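You operate a simulated robot arm through the tools that you are given. There is no shell and no other tool.

Carry out the task below with a simulated robot arm. There is one attempt and no reset: what you move stays moved.

JOB
Wipe the carriage bar's end clean, then lock the blue fork at the width card's notch.
Fine: the pad goes back on the side tray. What is to be rubbed or washed off counts as gone when no trace of it is left.

Only the result counts: the job must be done as asked and must still hold three seconds after the hand-in. Knocking over, shifting, dropping, spilling or breaking anything else fails it.

ROBOT AND FRAMES
A 6-joint arm with a two-finger parallel gripper, fixed in place. Base frame: the origin is at the foot of the arm, x ahead of it, y to its left, z up. Units: cm, degrees, N and s.
With the tool pointing down near the work surface it reaches from about 10 to 64 cm from the base axis. Its first joint turns from -66.0 to 66.0 degrees. Payload 2.9 kg.
The TCP is the grasp point between the finger pads, 3 cm short of the fingertips. In the tool frame z runs along the fingers and y along their closing line. The gripper opens to 11 cm. The fingers are 2 cm wide and 1 cm thick; the gripper's body (4.8 by 11.2 cm) begins 5.5 cm behind the TCP.
Orientation is that of the tool frame in the base frame, as a unit quaternion [w, x, y, z]. With the fingers straight down and closing along the base's y, the tool's x points along the base's -x, its y along +y and its z along -z.

CONTROLS
- The arm moves only by the tool move_arm. Its arguments are lists of equal length, an entry for each row: "translation": the shift along the tool's x, y, z in cm, a list of three; "rot": the turn, a rotation vector about the tool's x, y, z in rad, a list of three; "grip": the finger opening in cm, from 0 to 11. In form: {"translation": [[dx, dy, dz], ...], "rot": [[wx, wy, wz], ...], "grip": [grip, ...]}. A call has 1 to 20 rows; each row shifts and turns the commanded pose from where the row before left it, along the tool's axes as they then stand. Each row takes 0.2 s and may step no farther than 5 cm and 8.6 degrees from the row before; otherwise, or with a gripper value out of range, the whole call is refused. A pose out of reach is approached as far as the arm can. The call stops where the force on the tool passes 70 N (or 10 N more than at its start, if that is more) or the arm is blocked; 0.2 s more then pass. The fingers move at their own pace (about 10.8 cm/s each) and stop on an object; they squeeze with about 41 N. The grip force told is the motor's: it shows also when the fingers shut on nothing. Time passes only in rows, and 0.2 s behind the last, so rows that do not move let the fingers close. The reply holds the time, the measured pose of the TCP, the force on the tool along the base axes, the opening and the grip force, in the units named above and with some noise, with the torque about the TCP (base axes, N m) and any sound that the robot's microphone picked up.
- Cameras (640 x 400 px; columns grow to the right, rows downward): "scene" is fixed at [7.88, 44.33, 138.51]; the picture's right is [-0.67, -0.74, 0.00], its down [-0.55, 0.50, -0.67] and it looks along [0.50, -0.45, -0.74] (base axes); focal length 343 px, centre (320, 200). "wrist" rides on the gripper at [7.2, 1.7, -10.3] in the tool frame; the picture's right is [-0.23, 0.97, 0.00], its down [-0.76, -0.18, -0.62] and it looks along [-0.61, -0.14, 0.78] (tool axes); focal length 222 px, centre (320, 200). There is no depth. A picture from a camera that has moved, and an enlarged one, comes with that camera's place and axes in the base frame and with its lens. The place of the scene camera against the robot may be out by one fixed shift of up to 2.5 cm in any direction.
- snapshot(camera): a new picture of that camera. No time passes.
- inspect(camera, box): a new picture of the part [left, top, right, bottom] of that camera's present view, enlarged. No time passes.
- sign_off(): hands the job in; it is judged then, once.

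Places have to be worked out from the pictures, the camera data and where the tool is seen. Open the gripper and draw the arm clear of the work before you hand the job in, unless the task says otherwise.

The tools are called after ">>>" by a JSON object that holds its "api" and its "payload". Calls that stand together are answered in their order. move_arm: Moves the arm, as the interface text tells. Its arguments: {"type":"object","properties":{"translation":{"type":"array","items":{"type":"array","items":{"type":"number"}}},"rot":{"type":"array","items":{"type":"array","items":{"type":"number"}}},"grip":{"type":"array","items":{"type":"number"}}},"required":["translation","rot","grip"]} The other tools are called the same way: snapshot (camera) takes a picture; inspect (camera, box) takes an enlarged picture of a part of a camera's view; sign_off () hands the job in.

At the start:

```text
time: 0.0
ee_pos: [40.72, 5.78, 87.13]
orientation: [0.0, 0.0, 1.0, 0.001]
contact_force: [-0.2, 0.6, 0.2]
ft_torque: [-0.01, 0.02, -0.02]
finger_gap: 10.99
grasp_force: 0.1
```

scene: 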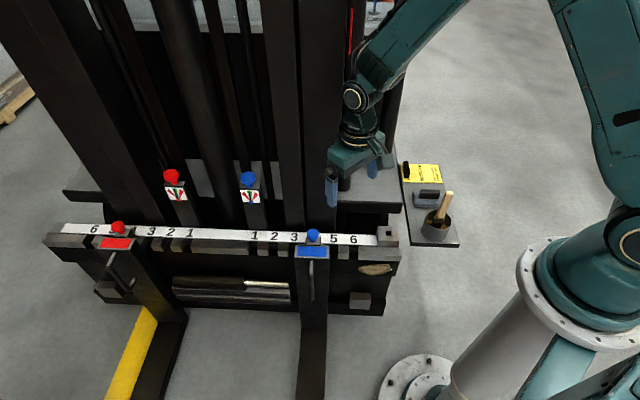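
wrist: 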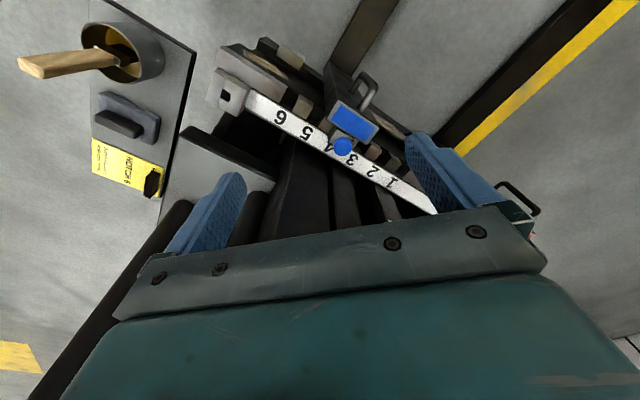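

I'll begin by enlarging the key parts of both views: the carriage bar, its end, the side tray and the card.

>>> {"api": "inspect", "payload": {"camera": "scene", "box": [380, 150, 470, 250]}}

>>> {"api": "inspect", "payload": {"camera": "scene", "box": [280, 210, 410, 320]}}

>>> {"api": "inspect", "payload": {"camera": "scene", "box": [40, 160, 290, 310]}}

>>> {"api": "inspect", "payload": {"camera": "wrist", "box": [0, 0, 240, 210]}}

>>> {"api": "inspect", "payload": {"camera": "wrist", "box": [200, 30, 440, 210]}}

```text
4.00 times, centred on (425, 200) of scene
camera zoom: at [7.88, 44.33, 138.51], right [-0.67, -0.74, 0.0], down [-0.55, 0.5, -0.67], along [0.5, -0.45, -0.74], focal length 1371 px, centre (-100, 200)
```

zoom: 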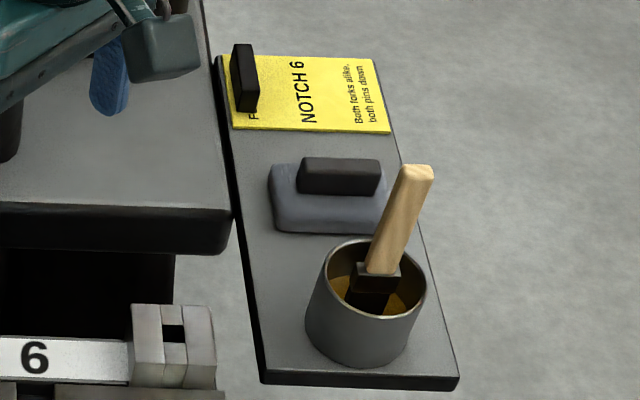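

```text
3.64 times, centred on (345, 265) of scene
camera zoom: at [7.88, 44.33, 138.51], right [-0.67, -0.74, 0.0], down [-0.55, 0.5, -0.67], along [0.5, -0.45, -0.74], focal length 1247 px, centre (229, -36)
```

zoom: 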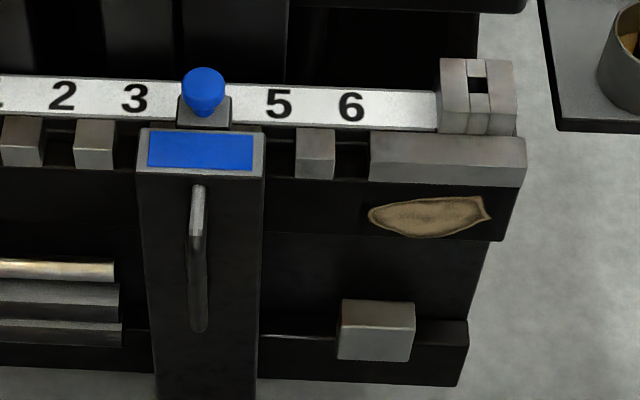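

```text
2.56 times, centred on (165, 235) of scene
camera zoom: at [7.88, 44.33, 138.51], right [-0.67, -0.74, 0.0], down [-0.55, 0.5, -0.67], along [0.5, -0.45, -0.74], focal length 878 px, centre (717, 110)
```

zoom: 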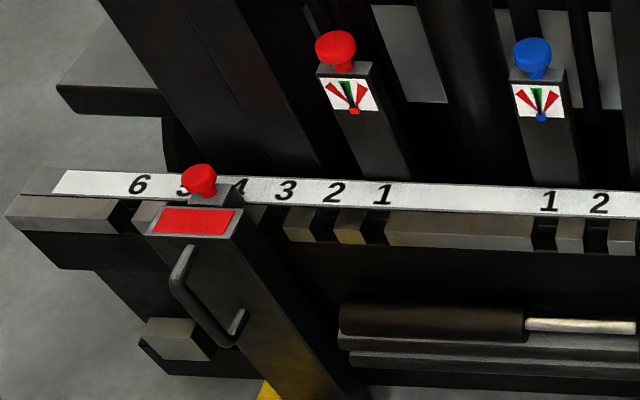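

```text
1.90 times, centred on (120, 105) of wrist
camera zoom: at [33.28, 7.52, 97.42], right [0.23, 0.97, 0.0], down [0.76, -0.18, 0.62], along [0.61, -0.14, -0.78], focal length 423 px, centre (701, 381)
```

zoom: 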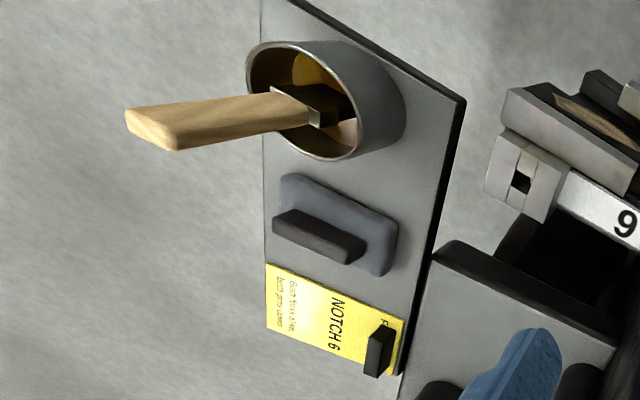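

```text
2.22 times, centred on (320, 120) of wrist
camera zoom: at [33.28, 7.52, 97.42], right [0.23, 0.97, 0.0], down [0.76, -0.18, 0.62], along [0.61, -0.14, -0.78], focal length 494 px, centre (320, 378)
```

zoom: 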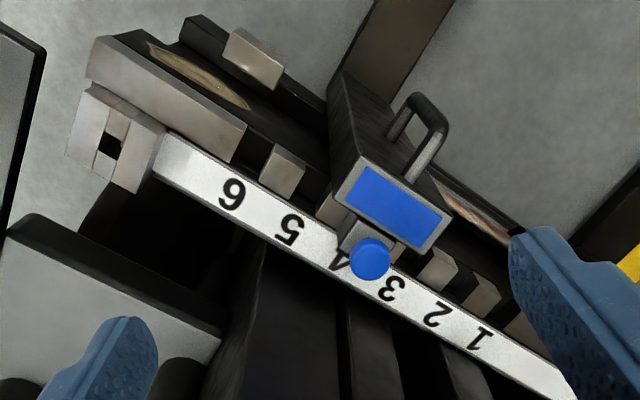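

The bar end sits at about (39, -11, 55), the tray with the pad at about (38, -25, 63), and the card says notch 6. I'll move the wrist camera over toward the tray, at a safe height, to read the card and measure the pad.

>>> {"api": "move_arm", "payload": {"translation": [[1, -4, 0], [1, -4, 0], [1, -4, 0], [1, -4, 0], [1, -4, 0], [0, 0, 0]], "rot": [[0, 0, 0], [0, 0, 0], [0, 0, 0], [0, 0, 0], [0, 0, 0], [0, 0, 0]], "grip": [11, 11, 11, 11, 11, 11]}}

>>> {"api": "snapshot", "payload": {"camera": "wrist"}}

>>> {"api": "snapshot", "payload": {"camera": "scene"}}

```text
time: 1.4
ee_pos: [35.61, -14.15, 87.24]
orientation: [0.0, -0.001, 1.0, 0.0]
contact_force: [0.9, -0.1, 0.8]
ft_torque: [-0.02, -0.02, -0.03]
finger_gap: 11.0
grasp_force: 0.0
```

```text
taken
camera wrist: at [28.34, -12.5, 97.5], right [0.23, 0.97, 0.0], down [0.76, -0.18, 0.62], along [0.61, -0.14, -0.78], focal length 222 px, centre (320, 200)
```

wrist: 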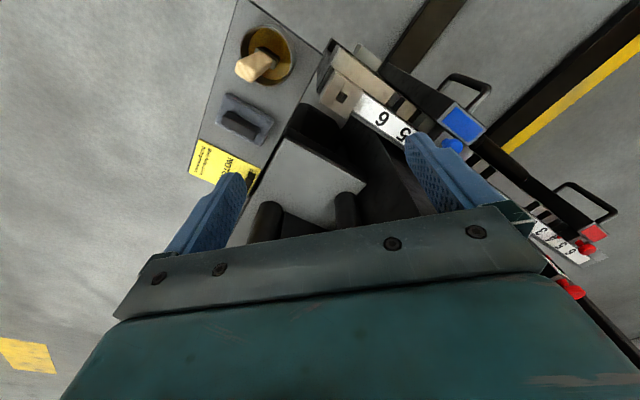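

```text
taken
```

scene: 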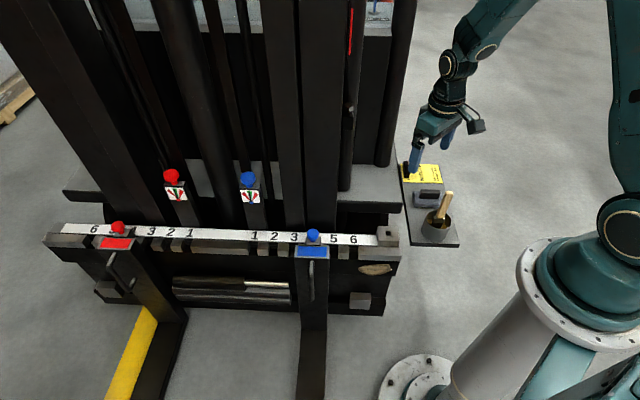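

The tray, pad, pot and bar end are all visible in the wrist view now. I'll enlarge parts of it to read the card and measure positions.

>>> {"api": "inspect", "payload": {"camera": "wrist", "box": [180, 0, 340, 100]}}

>>> {"api": "inspect", "payload": {"camera": "wrist", "box": [180, 80, 340, 200]}}

>>> {"api": "inspect", "payload": {"camera": "wrist", "box": [310, 30, 500, 160]}}

>>> {"api": "inspect", "payload": {"camera": "wrist", "box": [480, 150, 640, 310]}}

>>> {"api": "inspect", "payload": {"camera": "scene", "box": [395, 155, 465, 205]}}

>>> {"api": "inspect", "payload": {"camera": "scene", "box": [150, 160, 280, 240]}}

```text
4.00 times, centred on (260, 50) of wrist
camera zoom: at [28.34, -12.5, 97.5], right [0.23, 0.97, 0.0], down [0.76, -0.18, 0.62], along [0.61, -0.14, -0.78], focal length 888 px, centre (560, 800)
```

zoom: 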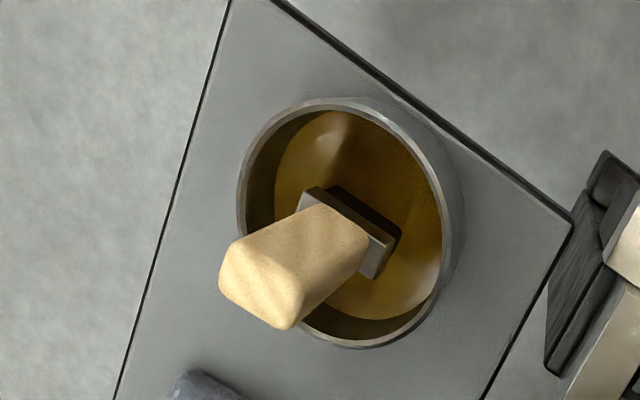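

```text
3.33 times, centred on (260, 140) of wrist
camera zoom: at [28.34, -12.5, 97.5], right [0.23, 0.97, 0.0], down [0.76, -0.18, 0.62], along [0.61, -0.14, -0.78], focal length 740 px, centre (520, 400)
```

zoom: 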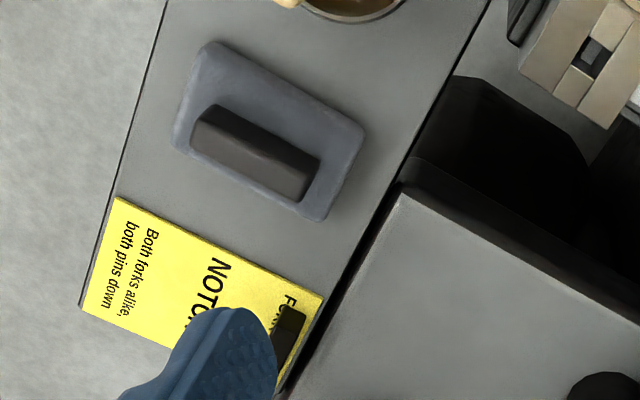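

```text
3.08 times, centred on (405, 95) of wrist
camera zoom: at [28.34, -12.5, 97.5], right [0.23, 0.97, 0.0], down [0.76, -0.18, 0.62], along [0.61, -0.14, -0.78], focal length 684 px, centre (58, 523)
```

zoom: 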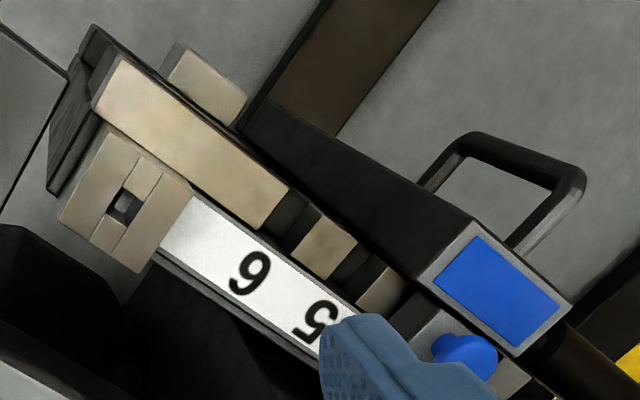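

```text
2.50 times, centred on (560, 230) of wrist
camera zoom: at [28.34, -12.5, 97.5], right [0.23, 0.97, 0.0], down [0.76, -0.18, 0.62], along [0.61, -0.14, -0.78], focal length 555 px, centre (-280, 125)
```

zoom: 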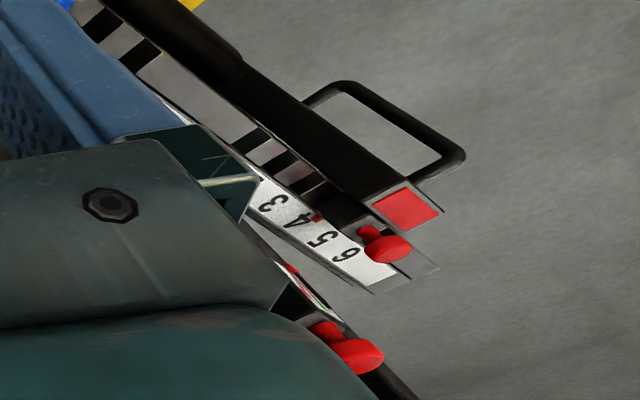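

```text
8.00 times, centred on (430, 180) of scene
camera zoom: at [7.88, 44.33, 138.51], right [-0.67, -0.74, 0.0], down [-0.55, 0.5, -0.67], along [0.5, -0.45, -0.74], focal length 2742 px, centre (-560, 360)
```

zoom: 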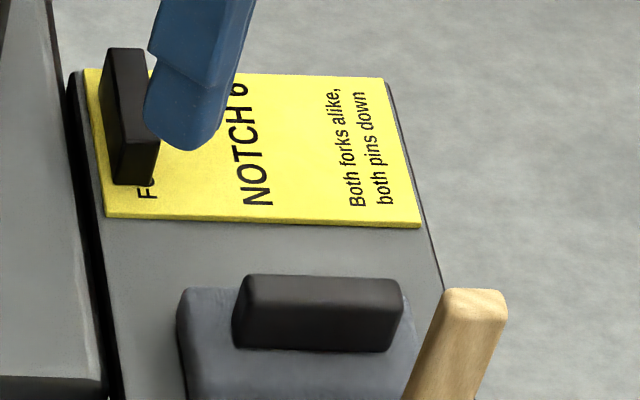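

```text
4.92 times, centred on (215, 200) of scene
camera zoom: at [7.88, 44.33, 138.51], right [-0.67, -0.74, 0.0], down [-0.55, 0.5, -0.67], along [0.5, -0.45, -0.74], focal length 1688 px, centre (837, 200)
```

zoom: 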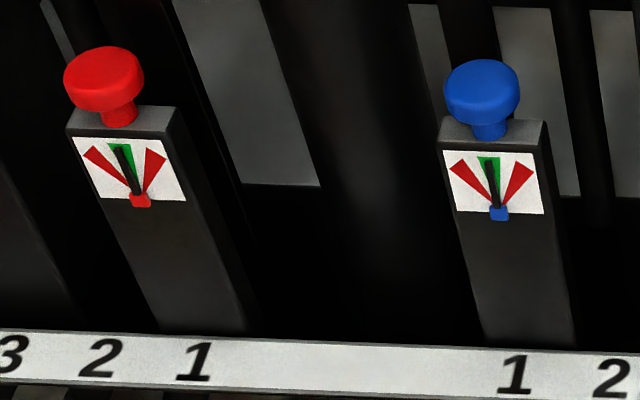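

The card reads NOTCH 6, the pad's handle rib lies parallel to the bar (about 45° in plan), and the blue fork sits at notch 4. I'll look at the bar's front face from the front-left with the wrist camera, to see whether the stained face is vertical.

>>> {"api": "move_arm", "payload": {"translation": [[1.95, 3.65, 1.5], [1.95, 3.65, 1.5], [1.95, 3.65, 1.5], [1.95, 3.65, 1.5], [1.95, 3.65, 1.5], [1.95, 3.65, 1.5], [1.95, 3.65, 1.5], [1.95, 3.65, 1.5], [0, 0, 0], [0, 0, 0], [0, 0, 0], [0, 0, 0], [0, 0, 0], [0, 0, 0]], "rot": [[0, 0, 0], [0, 0, 0], [0, 0, 0], [0, 0, 0], [0, 0, 0], [0, 0, 0], [0, 0, 0], [0, 0, 0], [0, 0, 0.131], [0, 0, 0.131], [0, 0, 0.131], [0, 0, 0.131], [0, 0, 0.131], [0, 0, 0.131]], "grip": [11, 11, 11, 11, 11, 11, 11, 11, 11, 11, 11, 11, 11, 11]}}

>>> {"api": "snapshot", "payload": {"camera": "wrist"}}

>>> {"api": "snapshot", "payload": {"camera": "scene"}}

```text
time: 4.4
ee_pos: [19.96, 14.91, 75.15]
orientation: [0.0, 0.383, 0.924, 0.0]
contact_force: [0.0, -1.2, 0.7]
ft_torque: [0.05, -0.03, 0.01]
finger_gap: 11.0
grasp_force: 0.1
```

```text
taken
camera wrist: at [15.99, 21.36, 85.42], right [0.85, 0.53, 0.0], down [0.41, -0.67, 0.62], along [0.33, -0.53, -0.78], focal length 222 px, centre (320, 200)
```

wrist: 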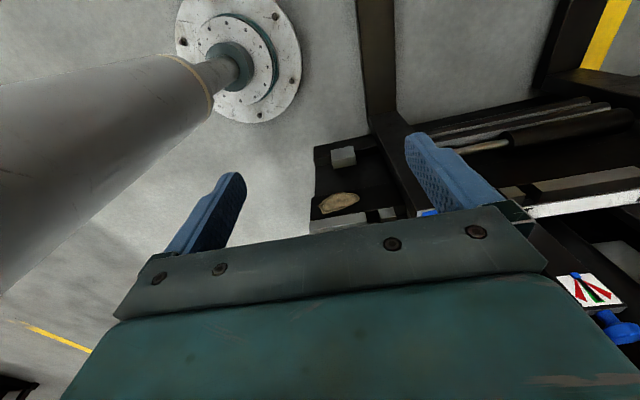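

```text
taken
```

scene: 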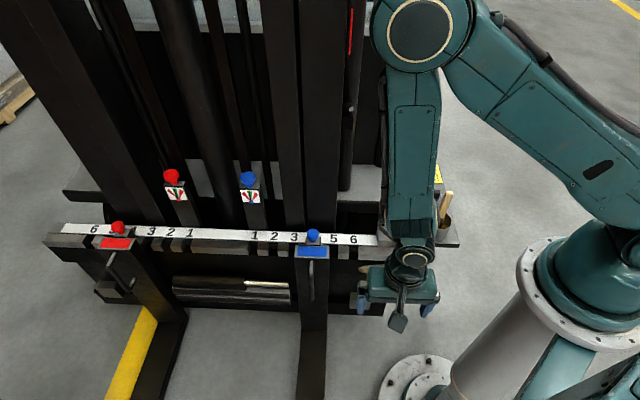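

The stain is visible on the bar's front face; I'll enlarge it and the fork parts.

>>> {"api": "inspect", "payload": {"camera": "wrist", "box": [300, 130, 420, 240]}}

>>> {"api": "inspect", "payload": {"camera": "wrist", "box": [400, 60, 640, 220]}}

>>> {"api": "inspect", "payload": {"camera": "wrist", "box": [540, 220, 640, 360]}}

```text
3.64 times, centred on (360, 185) of wrist
camera zoom: at [15.99, 21.36, 85.42], right [0.85, 0.53, 0.0], down [0.41, -0.67, 0.62], along [0.33, -0.53, -0.78], focal length 808 px, centre (174, 254)
```

zoom: 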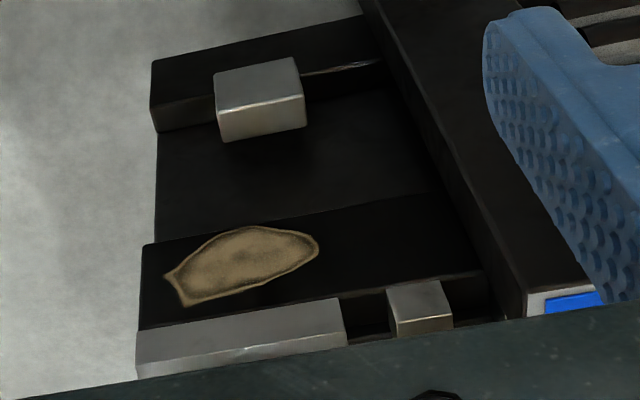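

```text
2.50 times, centred on (520, 140) of wrist
camera zoom: at [15.99, 21.36, 85.42], right [0.85, 0.53, 0.0], down [0.41, -0.67, 0.62], along [0.33, -0.53, -0.78], focal length 555 px, centre (-180, 350)
```

zoom: 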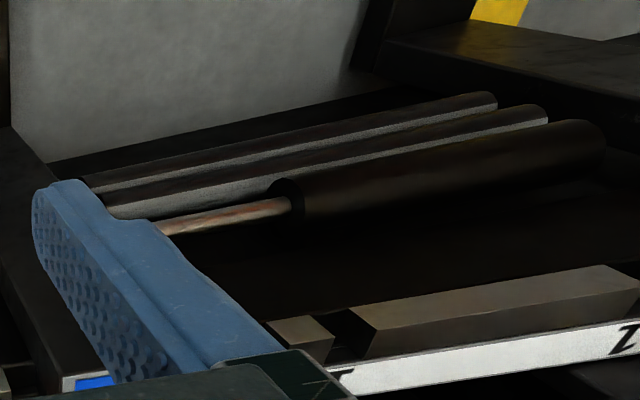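

```text
2.86 times, centred on (590, 290) of wrist
camera zoom: at [15.99, 21.36, 85.42], right [0.85, 0.53, 0.0], down [0.41, -0.67, 0.62], along [0.33, -0.53, -0.78], focal length 635 px, centre (-451, -57)
```

zoom: 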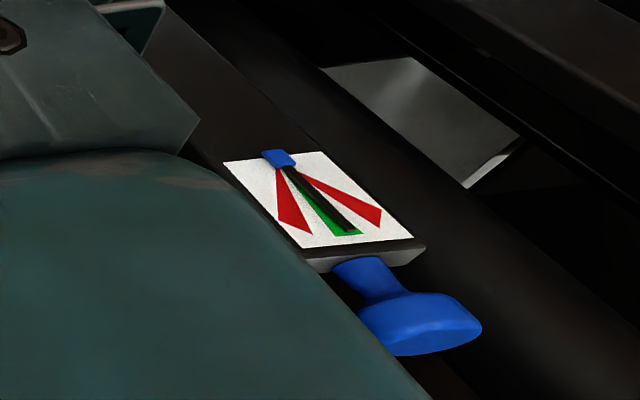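

The stain lies on the vertical front face of the upper bar, around (37, -4, 46), about 10 cm long and 6 cm high. Now I go above the pad at a safe height and turn the fingers so they close across its handle.

>>> {"api": "move_arm", "payload": {"translation": [[0, 0, -4], [0, 0, -3], [-4.03, -1.61, 0], [-4.03, -1.61, 0], [-4.03, -1.61, 0], [-4.03, -1.61, 0], [-4.03, -1.61, 0], [-4.03, -1.61, 0], [-4.03, -1.61, 0], [-4.03, -1.61, 0], [-4.03, -1.61, 0], [-4.03, -1.61, 0], [-4.03, -1.61, 0]], "rot": [[0, 0, 0], [0, 0, 0], [0, 0, 0], [0, 0, 0], [0, 0, 0], [0, 0, 0], [0, 0, 0], [0, 0, 0], [0, 0, 0], [0, 0, 0], [0, 0, 0], [0, 0, 0], [0, 0, 0]], "grip": [11, 11, 11, 11, 11, 11, 11, 11, 11, 11, 11, 11, 11]}}

>>> {"api": "move_arm", "payload": {"translation": [[0, 0, 0], [0, 0, 0], [0, 0, 0], [0, 0, 0], [0, 0, 0], [0, 0, 0], [0, 0, 0], [0, 0, 0], [0, 0, 0], [0, 0, 0], [0, 0, 0], [0, 0, 0], [0, 0, 4], [0, 0, 4]], "rot": [[0, 0, -0.131], [0, 0, -0.131], [0, 0, -0.131], [0, 0, -0.131], [0, 0, -0.131], [0, 0, -0.131], [0, 0, -0.131], [0, 0, -0.131], [0, 0, -0.131], [0, 0, -0.131], [0, 0, -0.131], [0, 0, -0.131], [0, 0, 0], [0, 0, 0]], "grip": [11, 11, 11, 11, 11, 11, 11, 11, 11, 11, 11, 11, 11, 11]}}

>>> {"api": "snapshot", "payload": {"camera": "wrist"}}

>>> {"api": "snapshot", "payload": {"camera": "scene"}}

```text
time: 7.2
ee_pos: [39.62, -28.56, 81.98]
orientation: [0.0, 0.383, 0.924, 0.0]
contact_force: [-1.2, -0.4, -0.2]
ft_torque: [0.01, -0.01, -0.01]
finger_gap: 11.02
grasp_force: 0.1
out of reach, approached as far as the arm can: row 2, 3
```

```text
time: 10.2
ee_pos: [39.52, -28.43, 74.07]
orientation: [0.001, -0.385, 0.923, -0.001]
contact_force: [-0.7, 0.1, 0.0]
ft_torque: [-0.01, -0.01, 0.02]
finger_gap: 11.01
grasp_force: 0.0
```

```text
taken
camera wrist: at [33.21, -32.37, 84.37], right [-0.53, 0.85, 0.0], down [0.66, 0.42, 0.62], along [0.53, 0.33, -0.78], focal length 222 px, centre (320, 200)
```

wrist: 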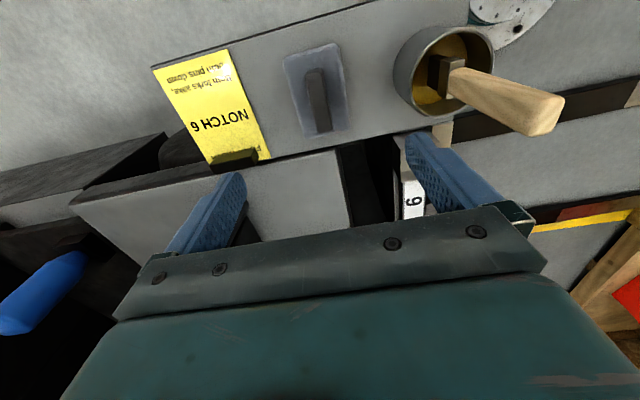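

```text
taken
```

scene: 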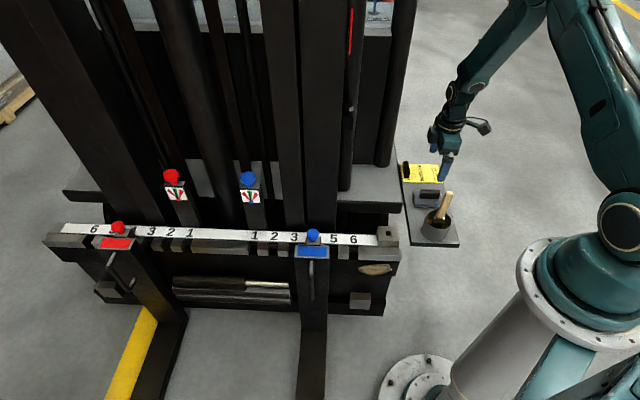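

The pad is nearly centred under the gripper. I'll enlarge the pad to fix its exact position and heights.

>>> {"api": "inspect", "payload": {"camera": "wrist", "box": [260, 30, 380, 150]}}

>>> {"api": "inspect", "payload": {"camera": "wrist", "box": [140, 30, 280, 180]}}

>>> {"api": "inspect", "payload": {"camera": "scene", "box": [395, 150, 475, 250]}}

```text
3.33 times, centred on (320, 90) of wrist
camera zoom: at [33.21, -32.37, 84.37], right [-0.53, 0.85, 0.0], down [0.66, 0.42, 0.62], along [0.53, 0.33, -0.78], focal length 740 px, centre (320, 567)
```

zoom: 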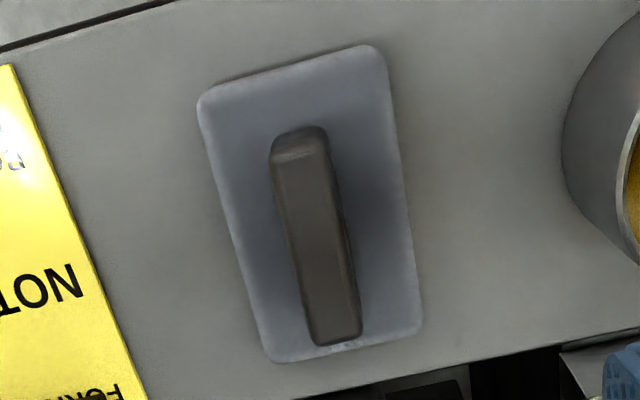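

```text
2.67 times, centred on (210, 105) of wrist
camera zoom: at [33.21, -32.37, 84.37], right [-0.53, 0.85, 0.0], down [0.66, 0.42, 0.62], along [0.53, 0.33, -0.78], focal length 592 px, centre (613, 453)
```

zoom: 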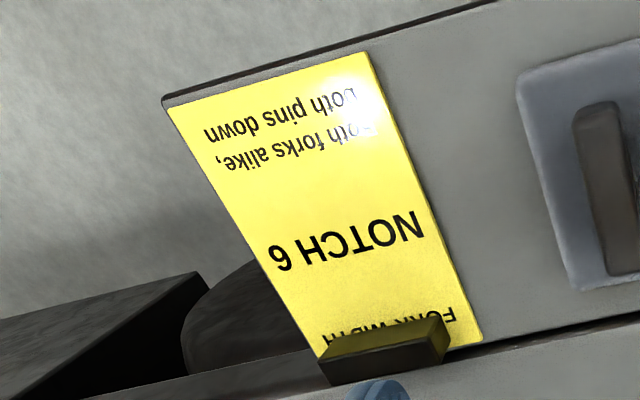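

```text
4.00 times, centred on (435, 200) of scene
camera zoom: at [7.88, 44.33, 138.51], right [-0.67, -0.74, 0.0], down [-0.55, 0.5, -0.67], along [0.5, -0.45, -0.74], focal length 1371 px, centre (-140, 200)
```

zoom: 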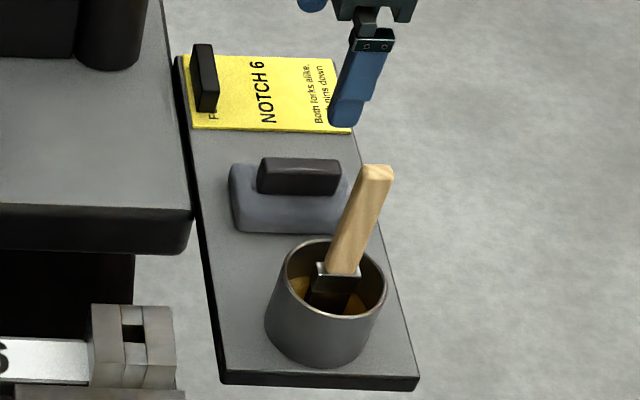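

The handle's top centre is at about (38.9, -28.7, 60), with the tray surface near z = 55. I'll shift slightly onto it, narrow the opening to 4 cm and descend until the fingertips straddle the rib.

>>> {"api": "move_arm", "payload": {"translation": [[0.55, 0.2, 0], [0, 0, 4], [0, 0, 4], [0, 0, 4], [0, 0, 0.6], [0, 0, 0]], "rot": [[0, 0, 0], [0, 0, 0], [0, 0, 0], [0, 0, 0], [0, 0, 0], [0, 0, 0]], "grip": [4, 4, 4, 4, 4, 4]}}

>>> {"api": "snapshot", "payload": {"camera": "wrist"}}

>>> {"api": "inspect", "payload": {"camera": "scene", "box": [395, 140, 475, 240]}}

```text
time: 11.6
ee_pos: [39.01, -28.77, 61.41]
orientation: [-0.001, -0.384, 0.923, 0.0]
contact_force: [-0.1, 0.0, 0.2]
ft_torque: [0.03, -0.02, -0.01]
finger_gap: 3.99
grasp_force: 0.1
```

```text
taken
camera wrist: at [32.66, -32.56, 71.7], right [-0.53, 0.85, 0.0], down [0.66, 0.41, 0.62], along [0.53, 0.33, -0.78], focal length 222 px, centre (320, 200)
```

wrist: 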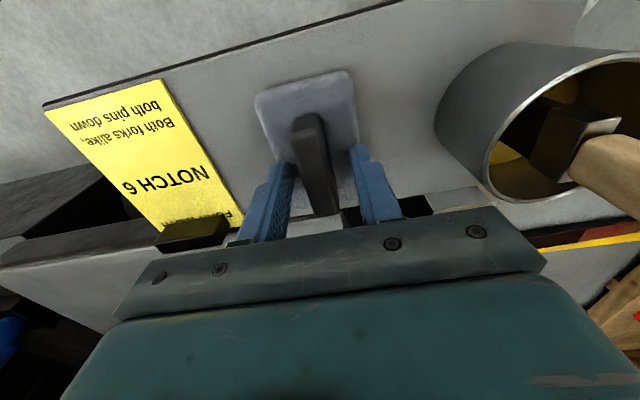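

```text
4.00 times, centred on (435, 190) of scene
camera zoom: at [7.88, 44.33, 138.51], right [-0.67, -0.74, 0.0], down [-0.55, 0.5, -0.67], along [0.5, -0.45, -0.74], focal length 1371 px, centre (-140, 240)
```

zoom: 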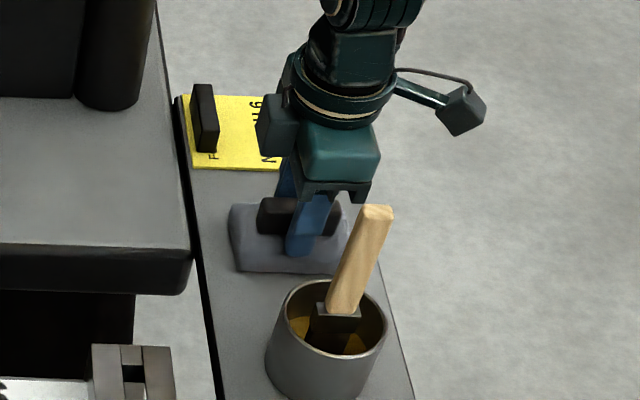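

>>> {"api": "inspect", "payload": {"camera": "wrist", "box": [230, 60, 420, 230]}}

>>> {"api": "inspect", "payload": {"camera": "scene", "box": [445, 185, 485, 215]}}

>>> {"api": "inspect", "payload": {"camera": "scene", "box": [445, 170, 495, 215]}}

```text
2.35 times, centred on (325, 145) of wrist
camera zoom: at [32.66, -32.56, 71.7], right [-0.53, 0.85, 0.0], down [0.66, 0.41, 0.62], along [0.53, 0.33, -0.78], focal length 523 px, centre (308, 329)
```

zoom: 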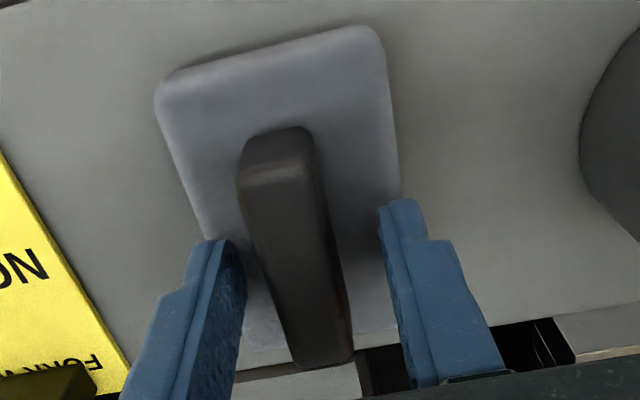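

```text
13.33 times, centred on (465, 200) of scene
camera zoom: at [7.88, 44.33, 138.51], right [-0.67, -0.74, 0.0], down [-0.55, 0.5, -0.67], along [0.5, -0.45, -0.74], focal length 4571 px, centre (-1613, 200)
```

zoom: 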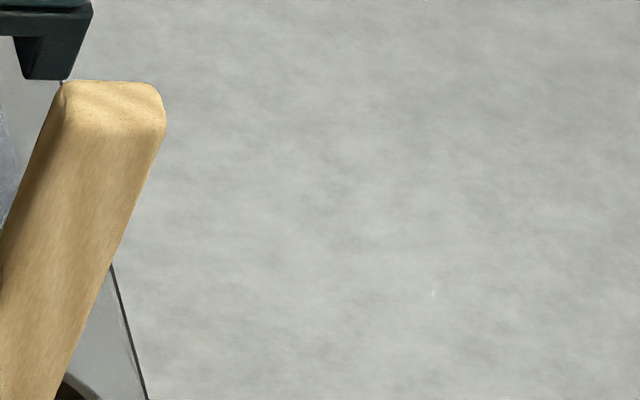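

```text
8.89 times, centred on (470, 192) of scene
camera zoom: at [7.88, 44.33, 138.51], right [-0.67, -0.74, 0.0], down [-0.55, 0.5, -0.67], along [0.5, -0.45, -0.74], focal length 3047 px, centre (-1013, 267)
```

zoom: 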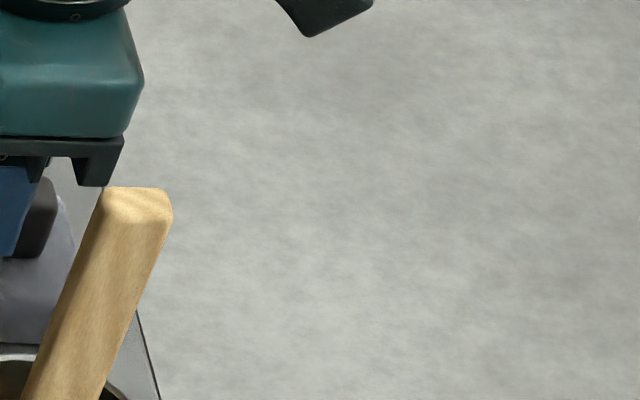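

The fingers straddle the rib cleanly with tips near z = 58.4. I'll go down a little further in small steps, watching the force.

>>> {"api": "move_arm", "payload": {"translation": [[0, 0, 0.25], [0, 0, 0.25]], "rot": [[0, 0, 0], [0, 0, 0]], "grip": [4, 4]}}

>>> {"api": "inspect", "payload": {"camera": "scene", "box": [405, 180, 455, 215]}}

>>> {"api": "inspect", "payload": {"camera": "wrist", "box": [230, 60, 420, 230]}}

```text
time: 12.2
ee_pos: [38.98, -28.75, 61.17]
orientation: [0.0, -0.383, 0.924, 0.0]
contact_force: [-11.6, 9.9, 49.1]
ft_torque: [0.36, 0.44, -0.07]
finger_gap: 3.98
grasp_force: 0.1
```

```text
11.43 times, centred on (430, 198) of scene
camera zoom: at [7.8, 44.39, 138.49], right [-0.67, -0.74, 0.0], down [-0.55, 0.5, -0.67], along [0.5, -0.45, -0.74], focal length 3918 px, centre (-937, 229)
```

zoom: 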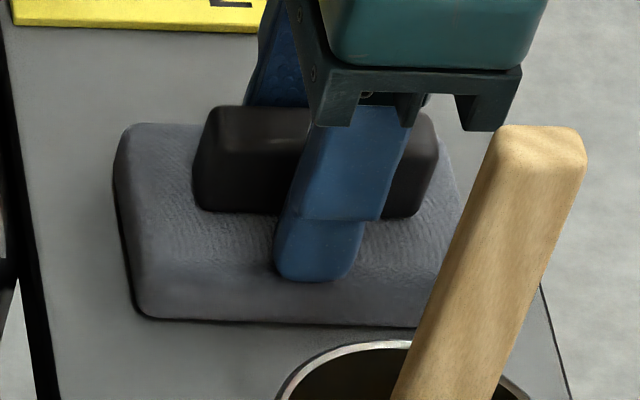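

```text
2.35 times, centred on (325, 145) of wrist
camera zoom: at [32.67, -32.58, 71.45], right [-0.53, 0.85, 0.0], down [0.66, 0.41, 0.62], along [0.53, 0.33, -0.78], focal length 523 px, centre (308, 329)
```

zoom: 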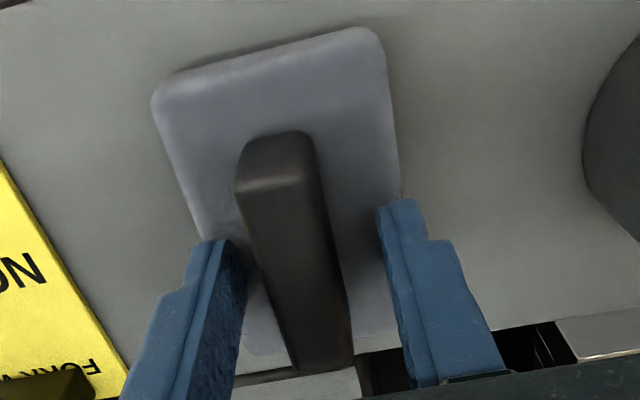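

The tips touched the pad's body at TCP z ≈ 61.2, so the body top is near 58.2. I'll back up 0.45 cm and close on the rib.

>>> {"api": "move_arm", "payload": {"translation": [[0, 0, -0.45], [0, 0, 0], [0, 0, 0], [0, 0, 0], [0, 0, 0]], "rot": [[0, 0, 0], [0, 0, 0], [0, 0, 0], [0, 0, 0], [0, 0, 0]], "grip": [4, 0, 0, 0, 0]}}

>>> {"api": "inspect", "payload": {"camera": "wrist", "box": [230, 60, 420, 230]}}

```text
time: 13.4
ee_pos: [39.03, -28.68, 61.31]
orientation: [-0.001, -0.384, 0.923, 0.0]
contact_force: [0.2, -0.7, 0.0]
ft_torque: [0.03, -0.01, 0.0]
finger_gap: 1.71
grasp_force: 41.4
```

```text
2.35 times, centred on (325, 145) of wrist
camera zoom: at [32.62, -32.59, 71.64], right [-0.53, 0.85, 0.0], down [0.66, 0.41, 0.62], along [0.53, 0.33, -0.78], focal length 523 px, centre (308, 329)
```

zoom: 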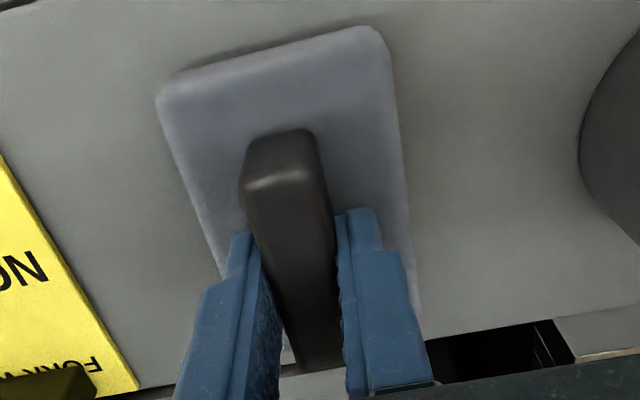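

The pad is held (gap 1.71 cm, 41 N). I'll lift it straight up to z ≈ 80, then tip the tool 90° about its x so the pad faces the bar's front.

>>> {"api": "move_arm", "payload": {"translation": [[0, 0, -2], [0, 0, -4], [0, 0, -4.5], [0, 0, -4.5], [0, 0, -3.7]], "rot": [[0, 0, 0], [0, 0, 0], [0, 0, 0], [0, 0, 0], [0, 0, 0]], "grip": [0, 0, 0, 0, 0]}}

>>> {"api": "snapshot", "payload": {"camera": "wrist"}}

>>> {"api": "snapshot", "payload": {"camera": "scene"}}

```text
time: 14.6
ee_pos: [38.91, -28.58, 80.12]
orientation: [0.0, -0.384, 0.924, 0.0]
contact_force: [-0.3, -0.4, -0.4]
ft_torque: [0.0, -0.02, 0.02]
finger_gap: 0.01
grasp_force: 37.5
```

```text
taken
camera wrist: at [32.56, -32.49, 90.42], right [-0.53, 0.85, 0.0], down [0.66, 0.41, 0.62], along [0.53, 0.33, -0.78], focal length 222 px, centre (320, 200)
```

wrist: 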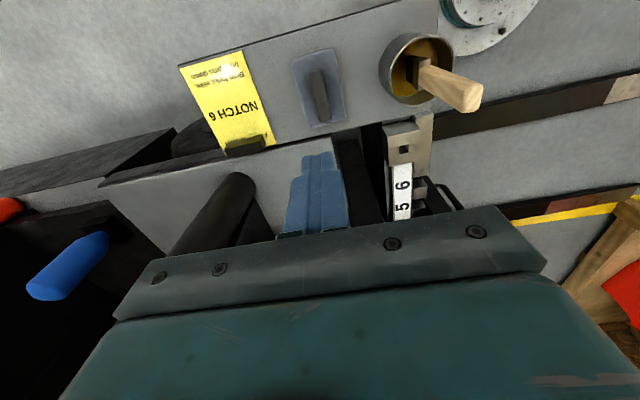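

```text
taken
```

scene: 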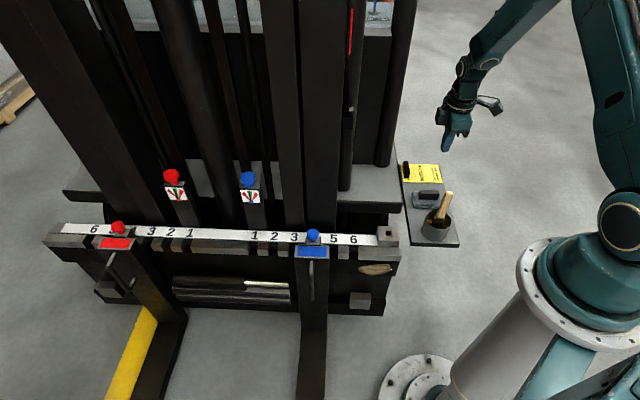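

The fingers came up empty (gap 0) and the pad stayed on the tray. I'll look closely at the pad to see whether it moved and why the grip slipped.

>>> {"api": "inspect", "payload": {"camera": "wrist", "box": [270, 30, 370, 140]}}

>>> {"api": "inspect", "payload": {"camera": "scene", "box": [400, 170, 460, 220]}}

```text
3.64 times, centred on (320, 85) of wrist
camera zoom: at [32.56, -32.49, 90.42], right [-0.53, 0.85, 0.0], down [0.66, 0.41, 0.62], along [0.53, 0.33, -0.78], focal length 808 px, centre (320, 618)
```

zoom: 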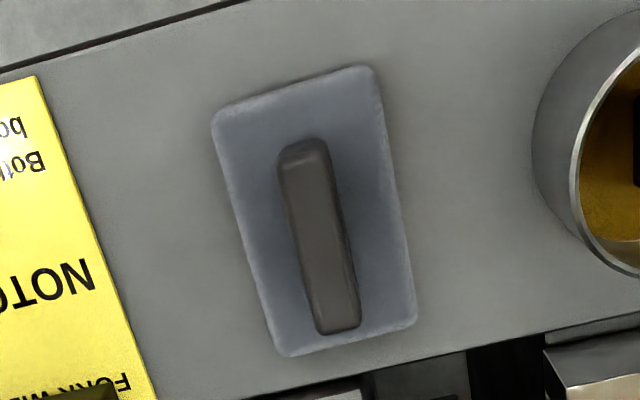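

```text
8.00 times, centred on (430, 195) of scene
camera zoom: at [7.88, 44.33, 138.51], right [-0.67, -0.74, 0.0], down [-0.55, 0.5, -0.67], along [0.5, -0.45, -0.74], focal length 2742 px, centre (-560, 240)
```

zoom: 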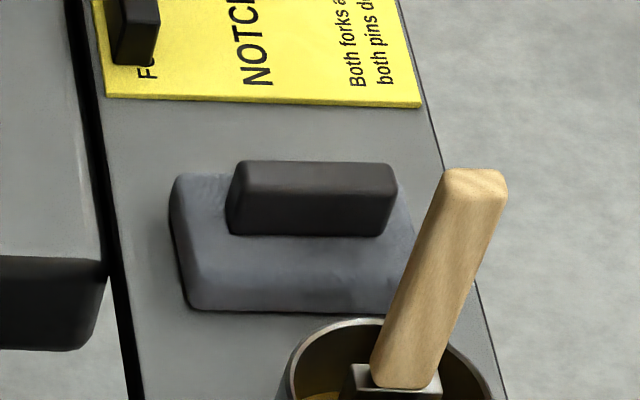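

The pad shifted only ~2 mm; the tray top is about z = 56 and handle top about 60.3, so I had only ~2 cm of overlap. I'll regrip as low as possible and then lift very slowly while reading the load.

>>> {"api": "move_arm", "payload": {"translation": [[-0.1, 0.15, 0], [0, 0, 4.5], [0, 0, 4.5], [0, 0, 4.5], [0, 0, 4.5], [0, 0, 0.6], [0, 0, 0.2], [0, 0, 0]], "rot": [[0, 0, 0], [0, 0, 0], [0, 0, 0], [0, 0, 0], [0, 0, 0], [0, 0, 0], [0, 0, 0], [0, 0, 0]], "grip": [3.6, 3.6, 3.6, 3.6, 3.6, 3.6, 3.6, 3.6]}}

>>> {"api": "inspect", "payload": {"camera": "wrist", "box": [230, 60, 420, 230]}}

>>> {"api": "inspect", "payload": {"camera": "scene", "box": [405, 180, 455, 215]}}

```text
time: 16.4
ee_pos: [39.05, -28.4, 61.18]
orientation: [-0.001, -0.383, 0.924, 0.0]
contact_force: [-0.3, 0.0, -0.3]
ft_torque: [0.0, -0.01, 0.0]
finger_gap: 3.59
grasp_force: 0.0
```

```text
2.35 times, centred on (325, 145) of wrist
camera zoom: at [32.57, -32.44, 71.56], right [-0.53, 0.85, 0.0], down [0.66, 0.41, 0.62], along [0.53, 0.33, -0.78], focal length 523 px, centre (308, 329)
```

zoom: 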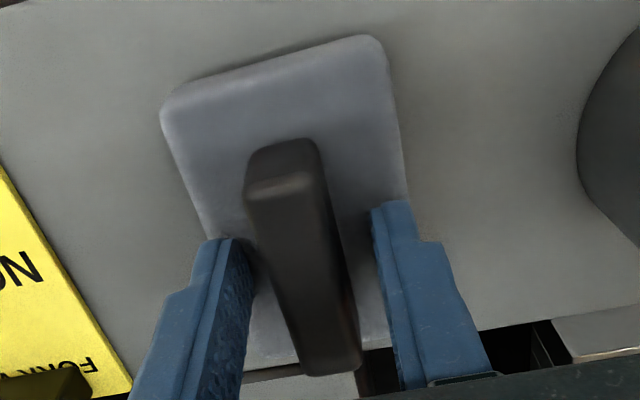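

```text
11.43 times, centred on (430, 198) of scene
camera zoom: at [7.88, 44.33, 138.51], right [-0.67, -0.74, 0.0], down [-0.55, 0.5, -0.67], along [0.5, -0.45, -0.74], focal length 3918 px, centre (-937, 229)
```

zoom: 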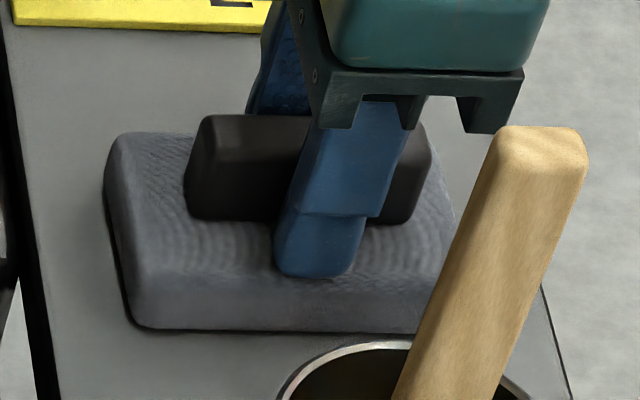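

No contact yet at TCP z = 61.18. I'll ease down another 1 mm, close, let it settle, and raise only a few millimetres.

>>> {"api": "move_arm", "payload": {"translation": [[0, 0, 0.12], [0, 0, 0], [0, 0, 0], [0, 0, 0], [0, 0, 0], [0, 0, 0]], "rot": [[0, 0, 0], [0, 0, 0], [0, 0, 0], [0, 0, 0], [0, 0, 0], [0, 0, 0]], "grip": [3.6, 0, 0, 0, 0, 0]}}

>>> {"api": "move_arm", "payload": {"translation": [[0, 0, -0.2], [0, 0, -0.2], [0, 0, -0.2], [0, 0, -0.2], [0, 0, 0]], "rot": [[0, 0, 0], [0, 0, 0], [0, 0, 0], [0, 0, 0], [0, 0, 0]], "grip": [0, 0, 0, 0, 0]}}

>>> {"api": "inspect", "payload": {"camera": "scene", "box": [405, 180, 455, 215]}}

```text
time: 17.8
ee_pos: [39.06, -28.49, 61.19]
orientation: [0.0, -0.383, 0.924, -0.001]
contact_force: [3.0, -2.0, 12.3]
ft_torque: [0.03, 0.01, 0.04]
finger_gap: 1.7
grasp_force: 41.5
```

```text
time: 19.0
ee_pos: [38.97, -28.51, 61.89]
orientation: [0.001, -0.383, 0.924, 0.001]
contact_force: [-0.3, 0.5, -0.5]
ft_torque: [0.02, 0.02, 0.02]
finger_gap: 1.68
grasp_force: 41.6
```

```text
11.43 times, centred on (430, 198) of scene
camera zoom: at [7.88, 44.33, 138.51], right [-0.67, -0.74, 0.0], down [-0.55, 0.5, -0.67], along [0.5, -0.45, -0.74], focal length 3918 px, centre (-937, 229)
```

zoom: 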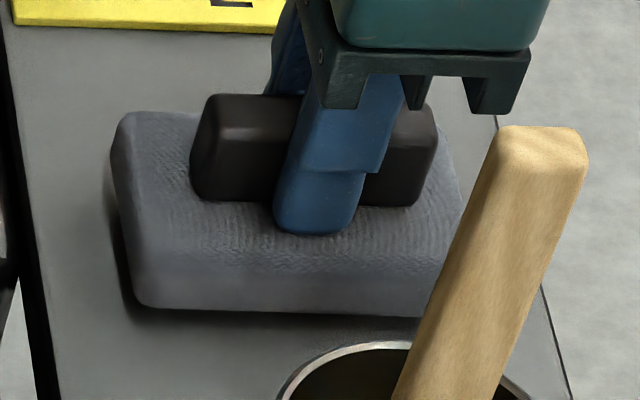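

The pad is lifting now and is held (gap 1.68 cm). I'll keep raising it gently with gradual steps.

>>> {"api": "move_arm", "payload": {"translation": [[0, 0, -0.3], [0, 0, -0.4], [0, 0, -0.5], [0, 0, -0.6], [0, 0, -0.7], [0, 0, -0.8], [0, 0, -0.8], [0, 0, -0.8], [0, 0, -0.7], [0, 0, -0.5], [0, 0, -0.3], [0, 0, 0]], "rot": [[0, 0, 0], [0, 0, 0], [0, 0, 0], [0, 0, 0], [0, 0, 0], [0, 0, 0], [0, 0, 0], [0, 0, 0], [0, 0, 0], [0, 0, 0], [0, 0, 0], [0, 0, 0]], "grip": [0, 0, 0, 0, 0, 0, 0, 0, 0, 0, 0, 0]}}

>>> {"api": "inspect", "payload": {"camera": "scene", "box": [395, 140, 475, 220]}}

```text
time: 21.6
ee_pos: [38.85, -28.6, 68.41]
orientation: [0.0, -0.384, 0.923, 0.0]
contact_force: [-0.1, -0.2, 0.0]
ft_torque: [-0.04, 0.0, -0.02]
finger_gap: 1.68
grasp_force: 40.8
```

```text
5.00 times, centred on (435, 180) of scene
camera zoom: at [7.88, 44.33, 138.51], right [-0.67, -0.74, 0.0], down [-0.55, 0.5, -0.67], along [0.5, -0.45, -0.74], focal length 1714 px, centre (-255, 300)
```

zoom: 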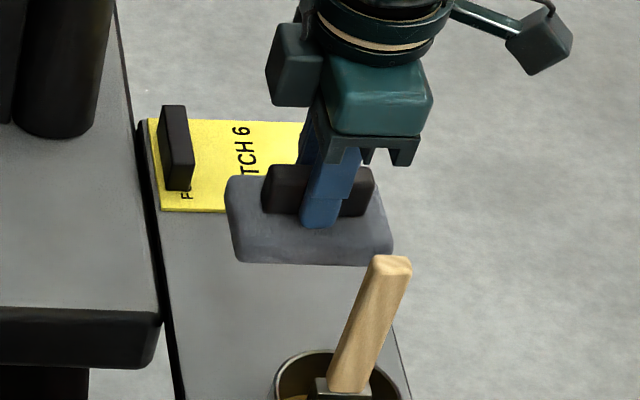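

The pad stays firmly held. I continue raising gently to z ≈ 80.

>>> {"api": "move_arm", "payload": {"translation": [[0, 0, -0.4], [0, 0, -0.7], [0, 0, -0.9], [0, 0, -1], [0, 0, -1.1], [0, 0, -1.1], [0, 0, -1.1], [0, 0, -1.1], [0, 0, -1.1], [0, 0, -1], [0, 0, -0.9], [0, 0, -0.7], [0, 0, -0.4], [0, 0, 0]], "rot": [[0, 0, 0], [0, 0, 0], [0, 0, 0], [0, 0, 0], [0, 0, 0], [0, 0, 0], [0, 0, 0], [0, 0, 0], [0, 0, 0], [0, 0, 0], [0, 0, 0], [0, 0, 0], [0, 0, 0], [0, 0, 0]], "grip": [0, 0, 0, 0, 0, 0, 0, 0, 0, 0, 0, 0, 0, 0]}}

>>> {"api": "snapshot", "payload": {"camera": "wrist"}}

```text
time: 24.6
ee_pos: [38.95, -28.56, 79.8]
orientation: [0.0, -0.384, 0.923, 0.0]
contact_force: [-0.8, 0.0, -0.8]
ft_torque: [0.02, -0.01, 0.0]
finger_gap: 1.71
grasp_force: 40.9
```

```text
taken
camera wrist: at [32.63, -32.45, 90.11], right [-0.53, 0.85, 0.0], down [0.66, 0.41, 0.62], along [0.53, 0.33, -0.78], focal length 222 px, centre (320, 200)
```

wrist: 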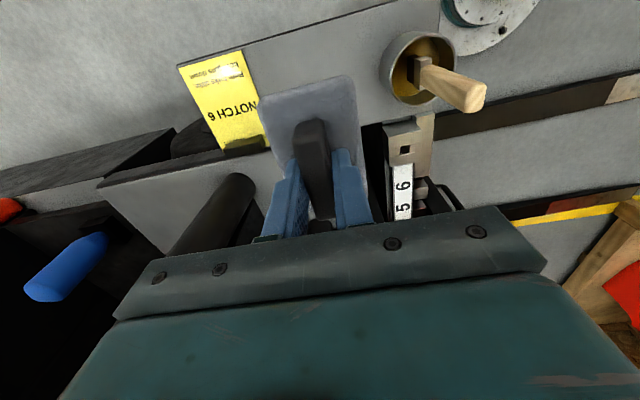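

The hold is steady. I now tip the tool about its x axis in small turns so the pad faces the bar's front (toward +x, −y).

>>> {"api": "move_arm", "payload": {"translation": [[0, 0, 0], [0, 0, 0], [0, 0, 0], [0, 0, 0], [0, 0, 0], [0, 0, 0], [0, 0, 0]], "rot": [[0.05, 0, 0], [0.1, 0, 0], [0.125, 0, 0], [0.125, 0, 0], [0.125, 0, 0], [0.125, 0, 0], [0.1, 0, 0]], "grip": [0, 0, 0, 0, 0, 0, 0]}}

>>> {"api": "snapshot", "payload": {"camera": "scene"}}

```text
time: 26.2
ee_pos: [39.04, -28.4, 79.8]
orientation: [0.141, -0.357, 0.859, -0.339]
contact_force: [0.4, -0.5, -1.4]
ft_torque: [-0.02, 0.0, 0.0]
finger_gap: 1.7
grasp_force: 41.2
```

```text
taken
```

scene: 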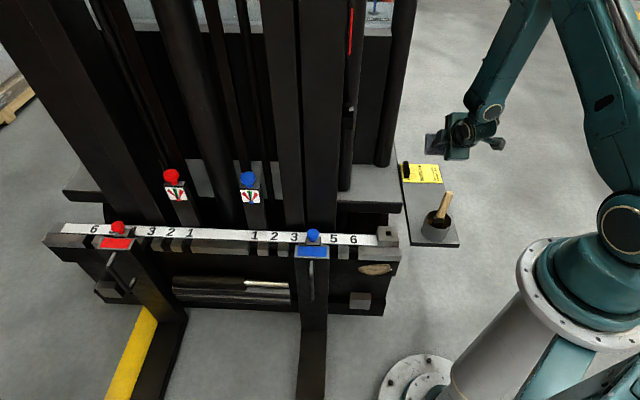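

The tilt is working (about 43° so far) with the pad held. I continue to the full 90°.

>>> {"api": "move_arm", "payload": {"translation": [[0, 0, 0], [0, 0, 0], [0, 0, 0], [0, 0, 0], [0, 0, 0], [0, 0, 0], [0, 0, 0], [0, 0, 0], [0, 0, 0]], "rot": [[0.05, 0, 0], [0.1, 0, 0], [0.125, 0, 0], [0.125, 0, 0], [0.125, 0, 0], [0.125, 0, 0], [0.1, 0, 0], [0.0708, 0, 0], [0, 0, 0]], "grip": [0, 0, 0, 0, 0, 0, 0, 0, 0]}}

>>> {"api": "snapshot", "payload": {"camera": "scene"}}

>>> {"api": "snapshot", "payload": {"camera": "wrist"}}

```text
time: 28.2
ee_pos: [49.91, -35.18, 81.34]
orientation: [0.271, -0.272, 0.654, -0.651]
contact_force: [0.4, -0.3, -0.5]
ft_torque: [0.06, 0.0, -0.03]
finger_gap: 1.71
grasp_force: 40.6
out of reach, approached as far as the arm can: row 5, 6, 7, 8
```

```text
taken
```

scene: 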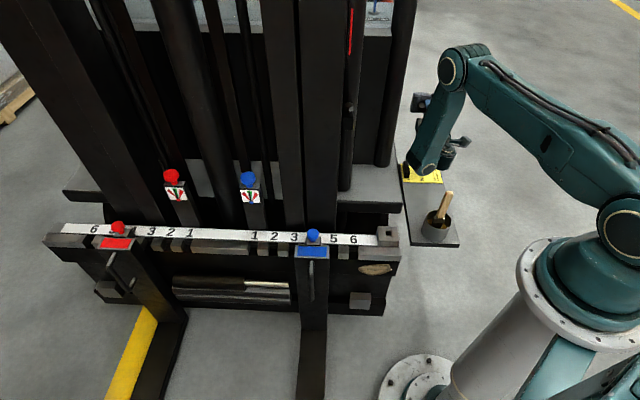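

```text
taken
camera wrist: at [37.29, -32.94, 79.58], right [0.16, 0.16, -0.97], down [0.1, 0.98, 0.18], along [0.98, -0.12, 0.14], focal length 222 px, centre (320, 200)
```

wrist: 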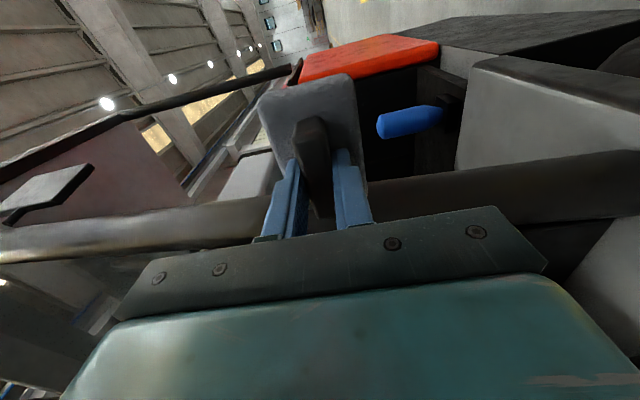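

The last part of the turn was out of reach here, so the arm drifted outward with the pad still held. I'll undo that part of the rotation to return to a reachable pose before travelling to the front of the bar.

>>> {"api": "move_arm", "payload": {"translation": [[0, 0, 0], [0, 0, 0], [0, 0, 0], [0, 0, 0], [0, 0, 0], [0, 0, 0], [0, 0, 0], [0, 0, 0], [0, 0, 0]], "rot": [[-0.0708, 0, 0], [-0.1, 0, 0], [-0.125, 0, 0], [-0.125, 0, 0], [-0.125, 0, 0], [-0.125, 0, 0], [-0.1, 0, 0], [-0.05, 0, 0], [0, 0, 0]], "grip": [0, 0, 0, 0, 0, 0, 0, 0, 0]}}

>>> {"api": "snapshot", "payload": {"camera": "scene"}}

```text
time: 30.2
ee_pos: [49.84, -35.19, 81.29]
orientation: [0.14, -0.357, 0.86, -0.337]
contact_force: [0.3, 0.3, -0.8]
ft_torque: [0.02, 0.02, -0.03]
finger_gap: 1.71
grasp_force: 41.0
```

```text
taken
```

scene: 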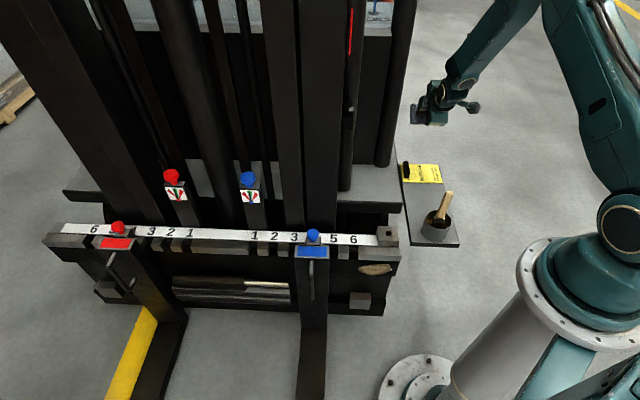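

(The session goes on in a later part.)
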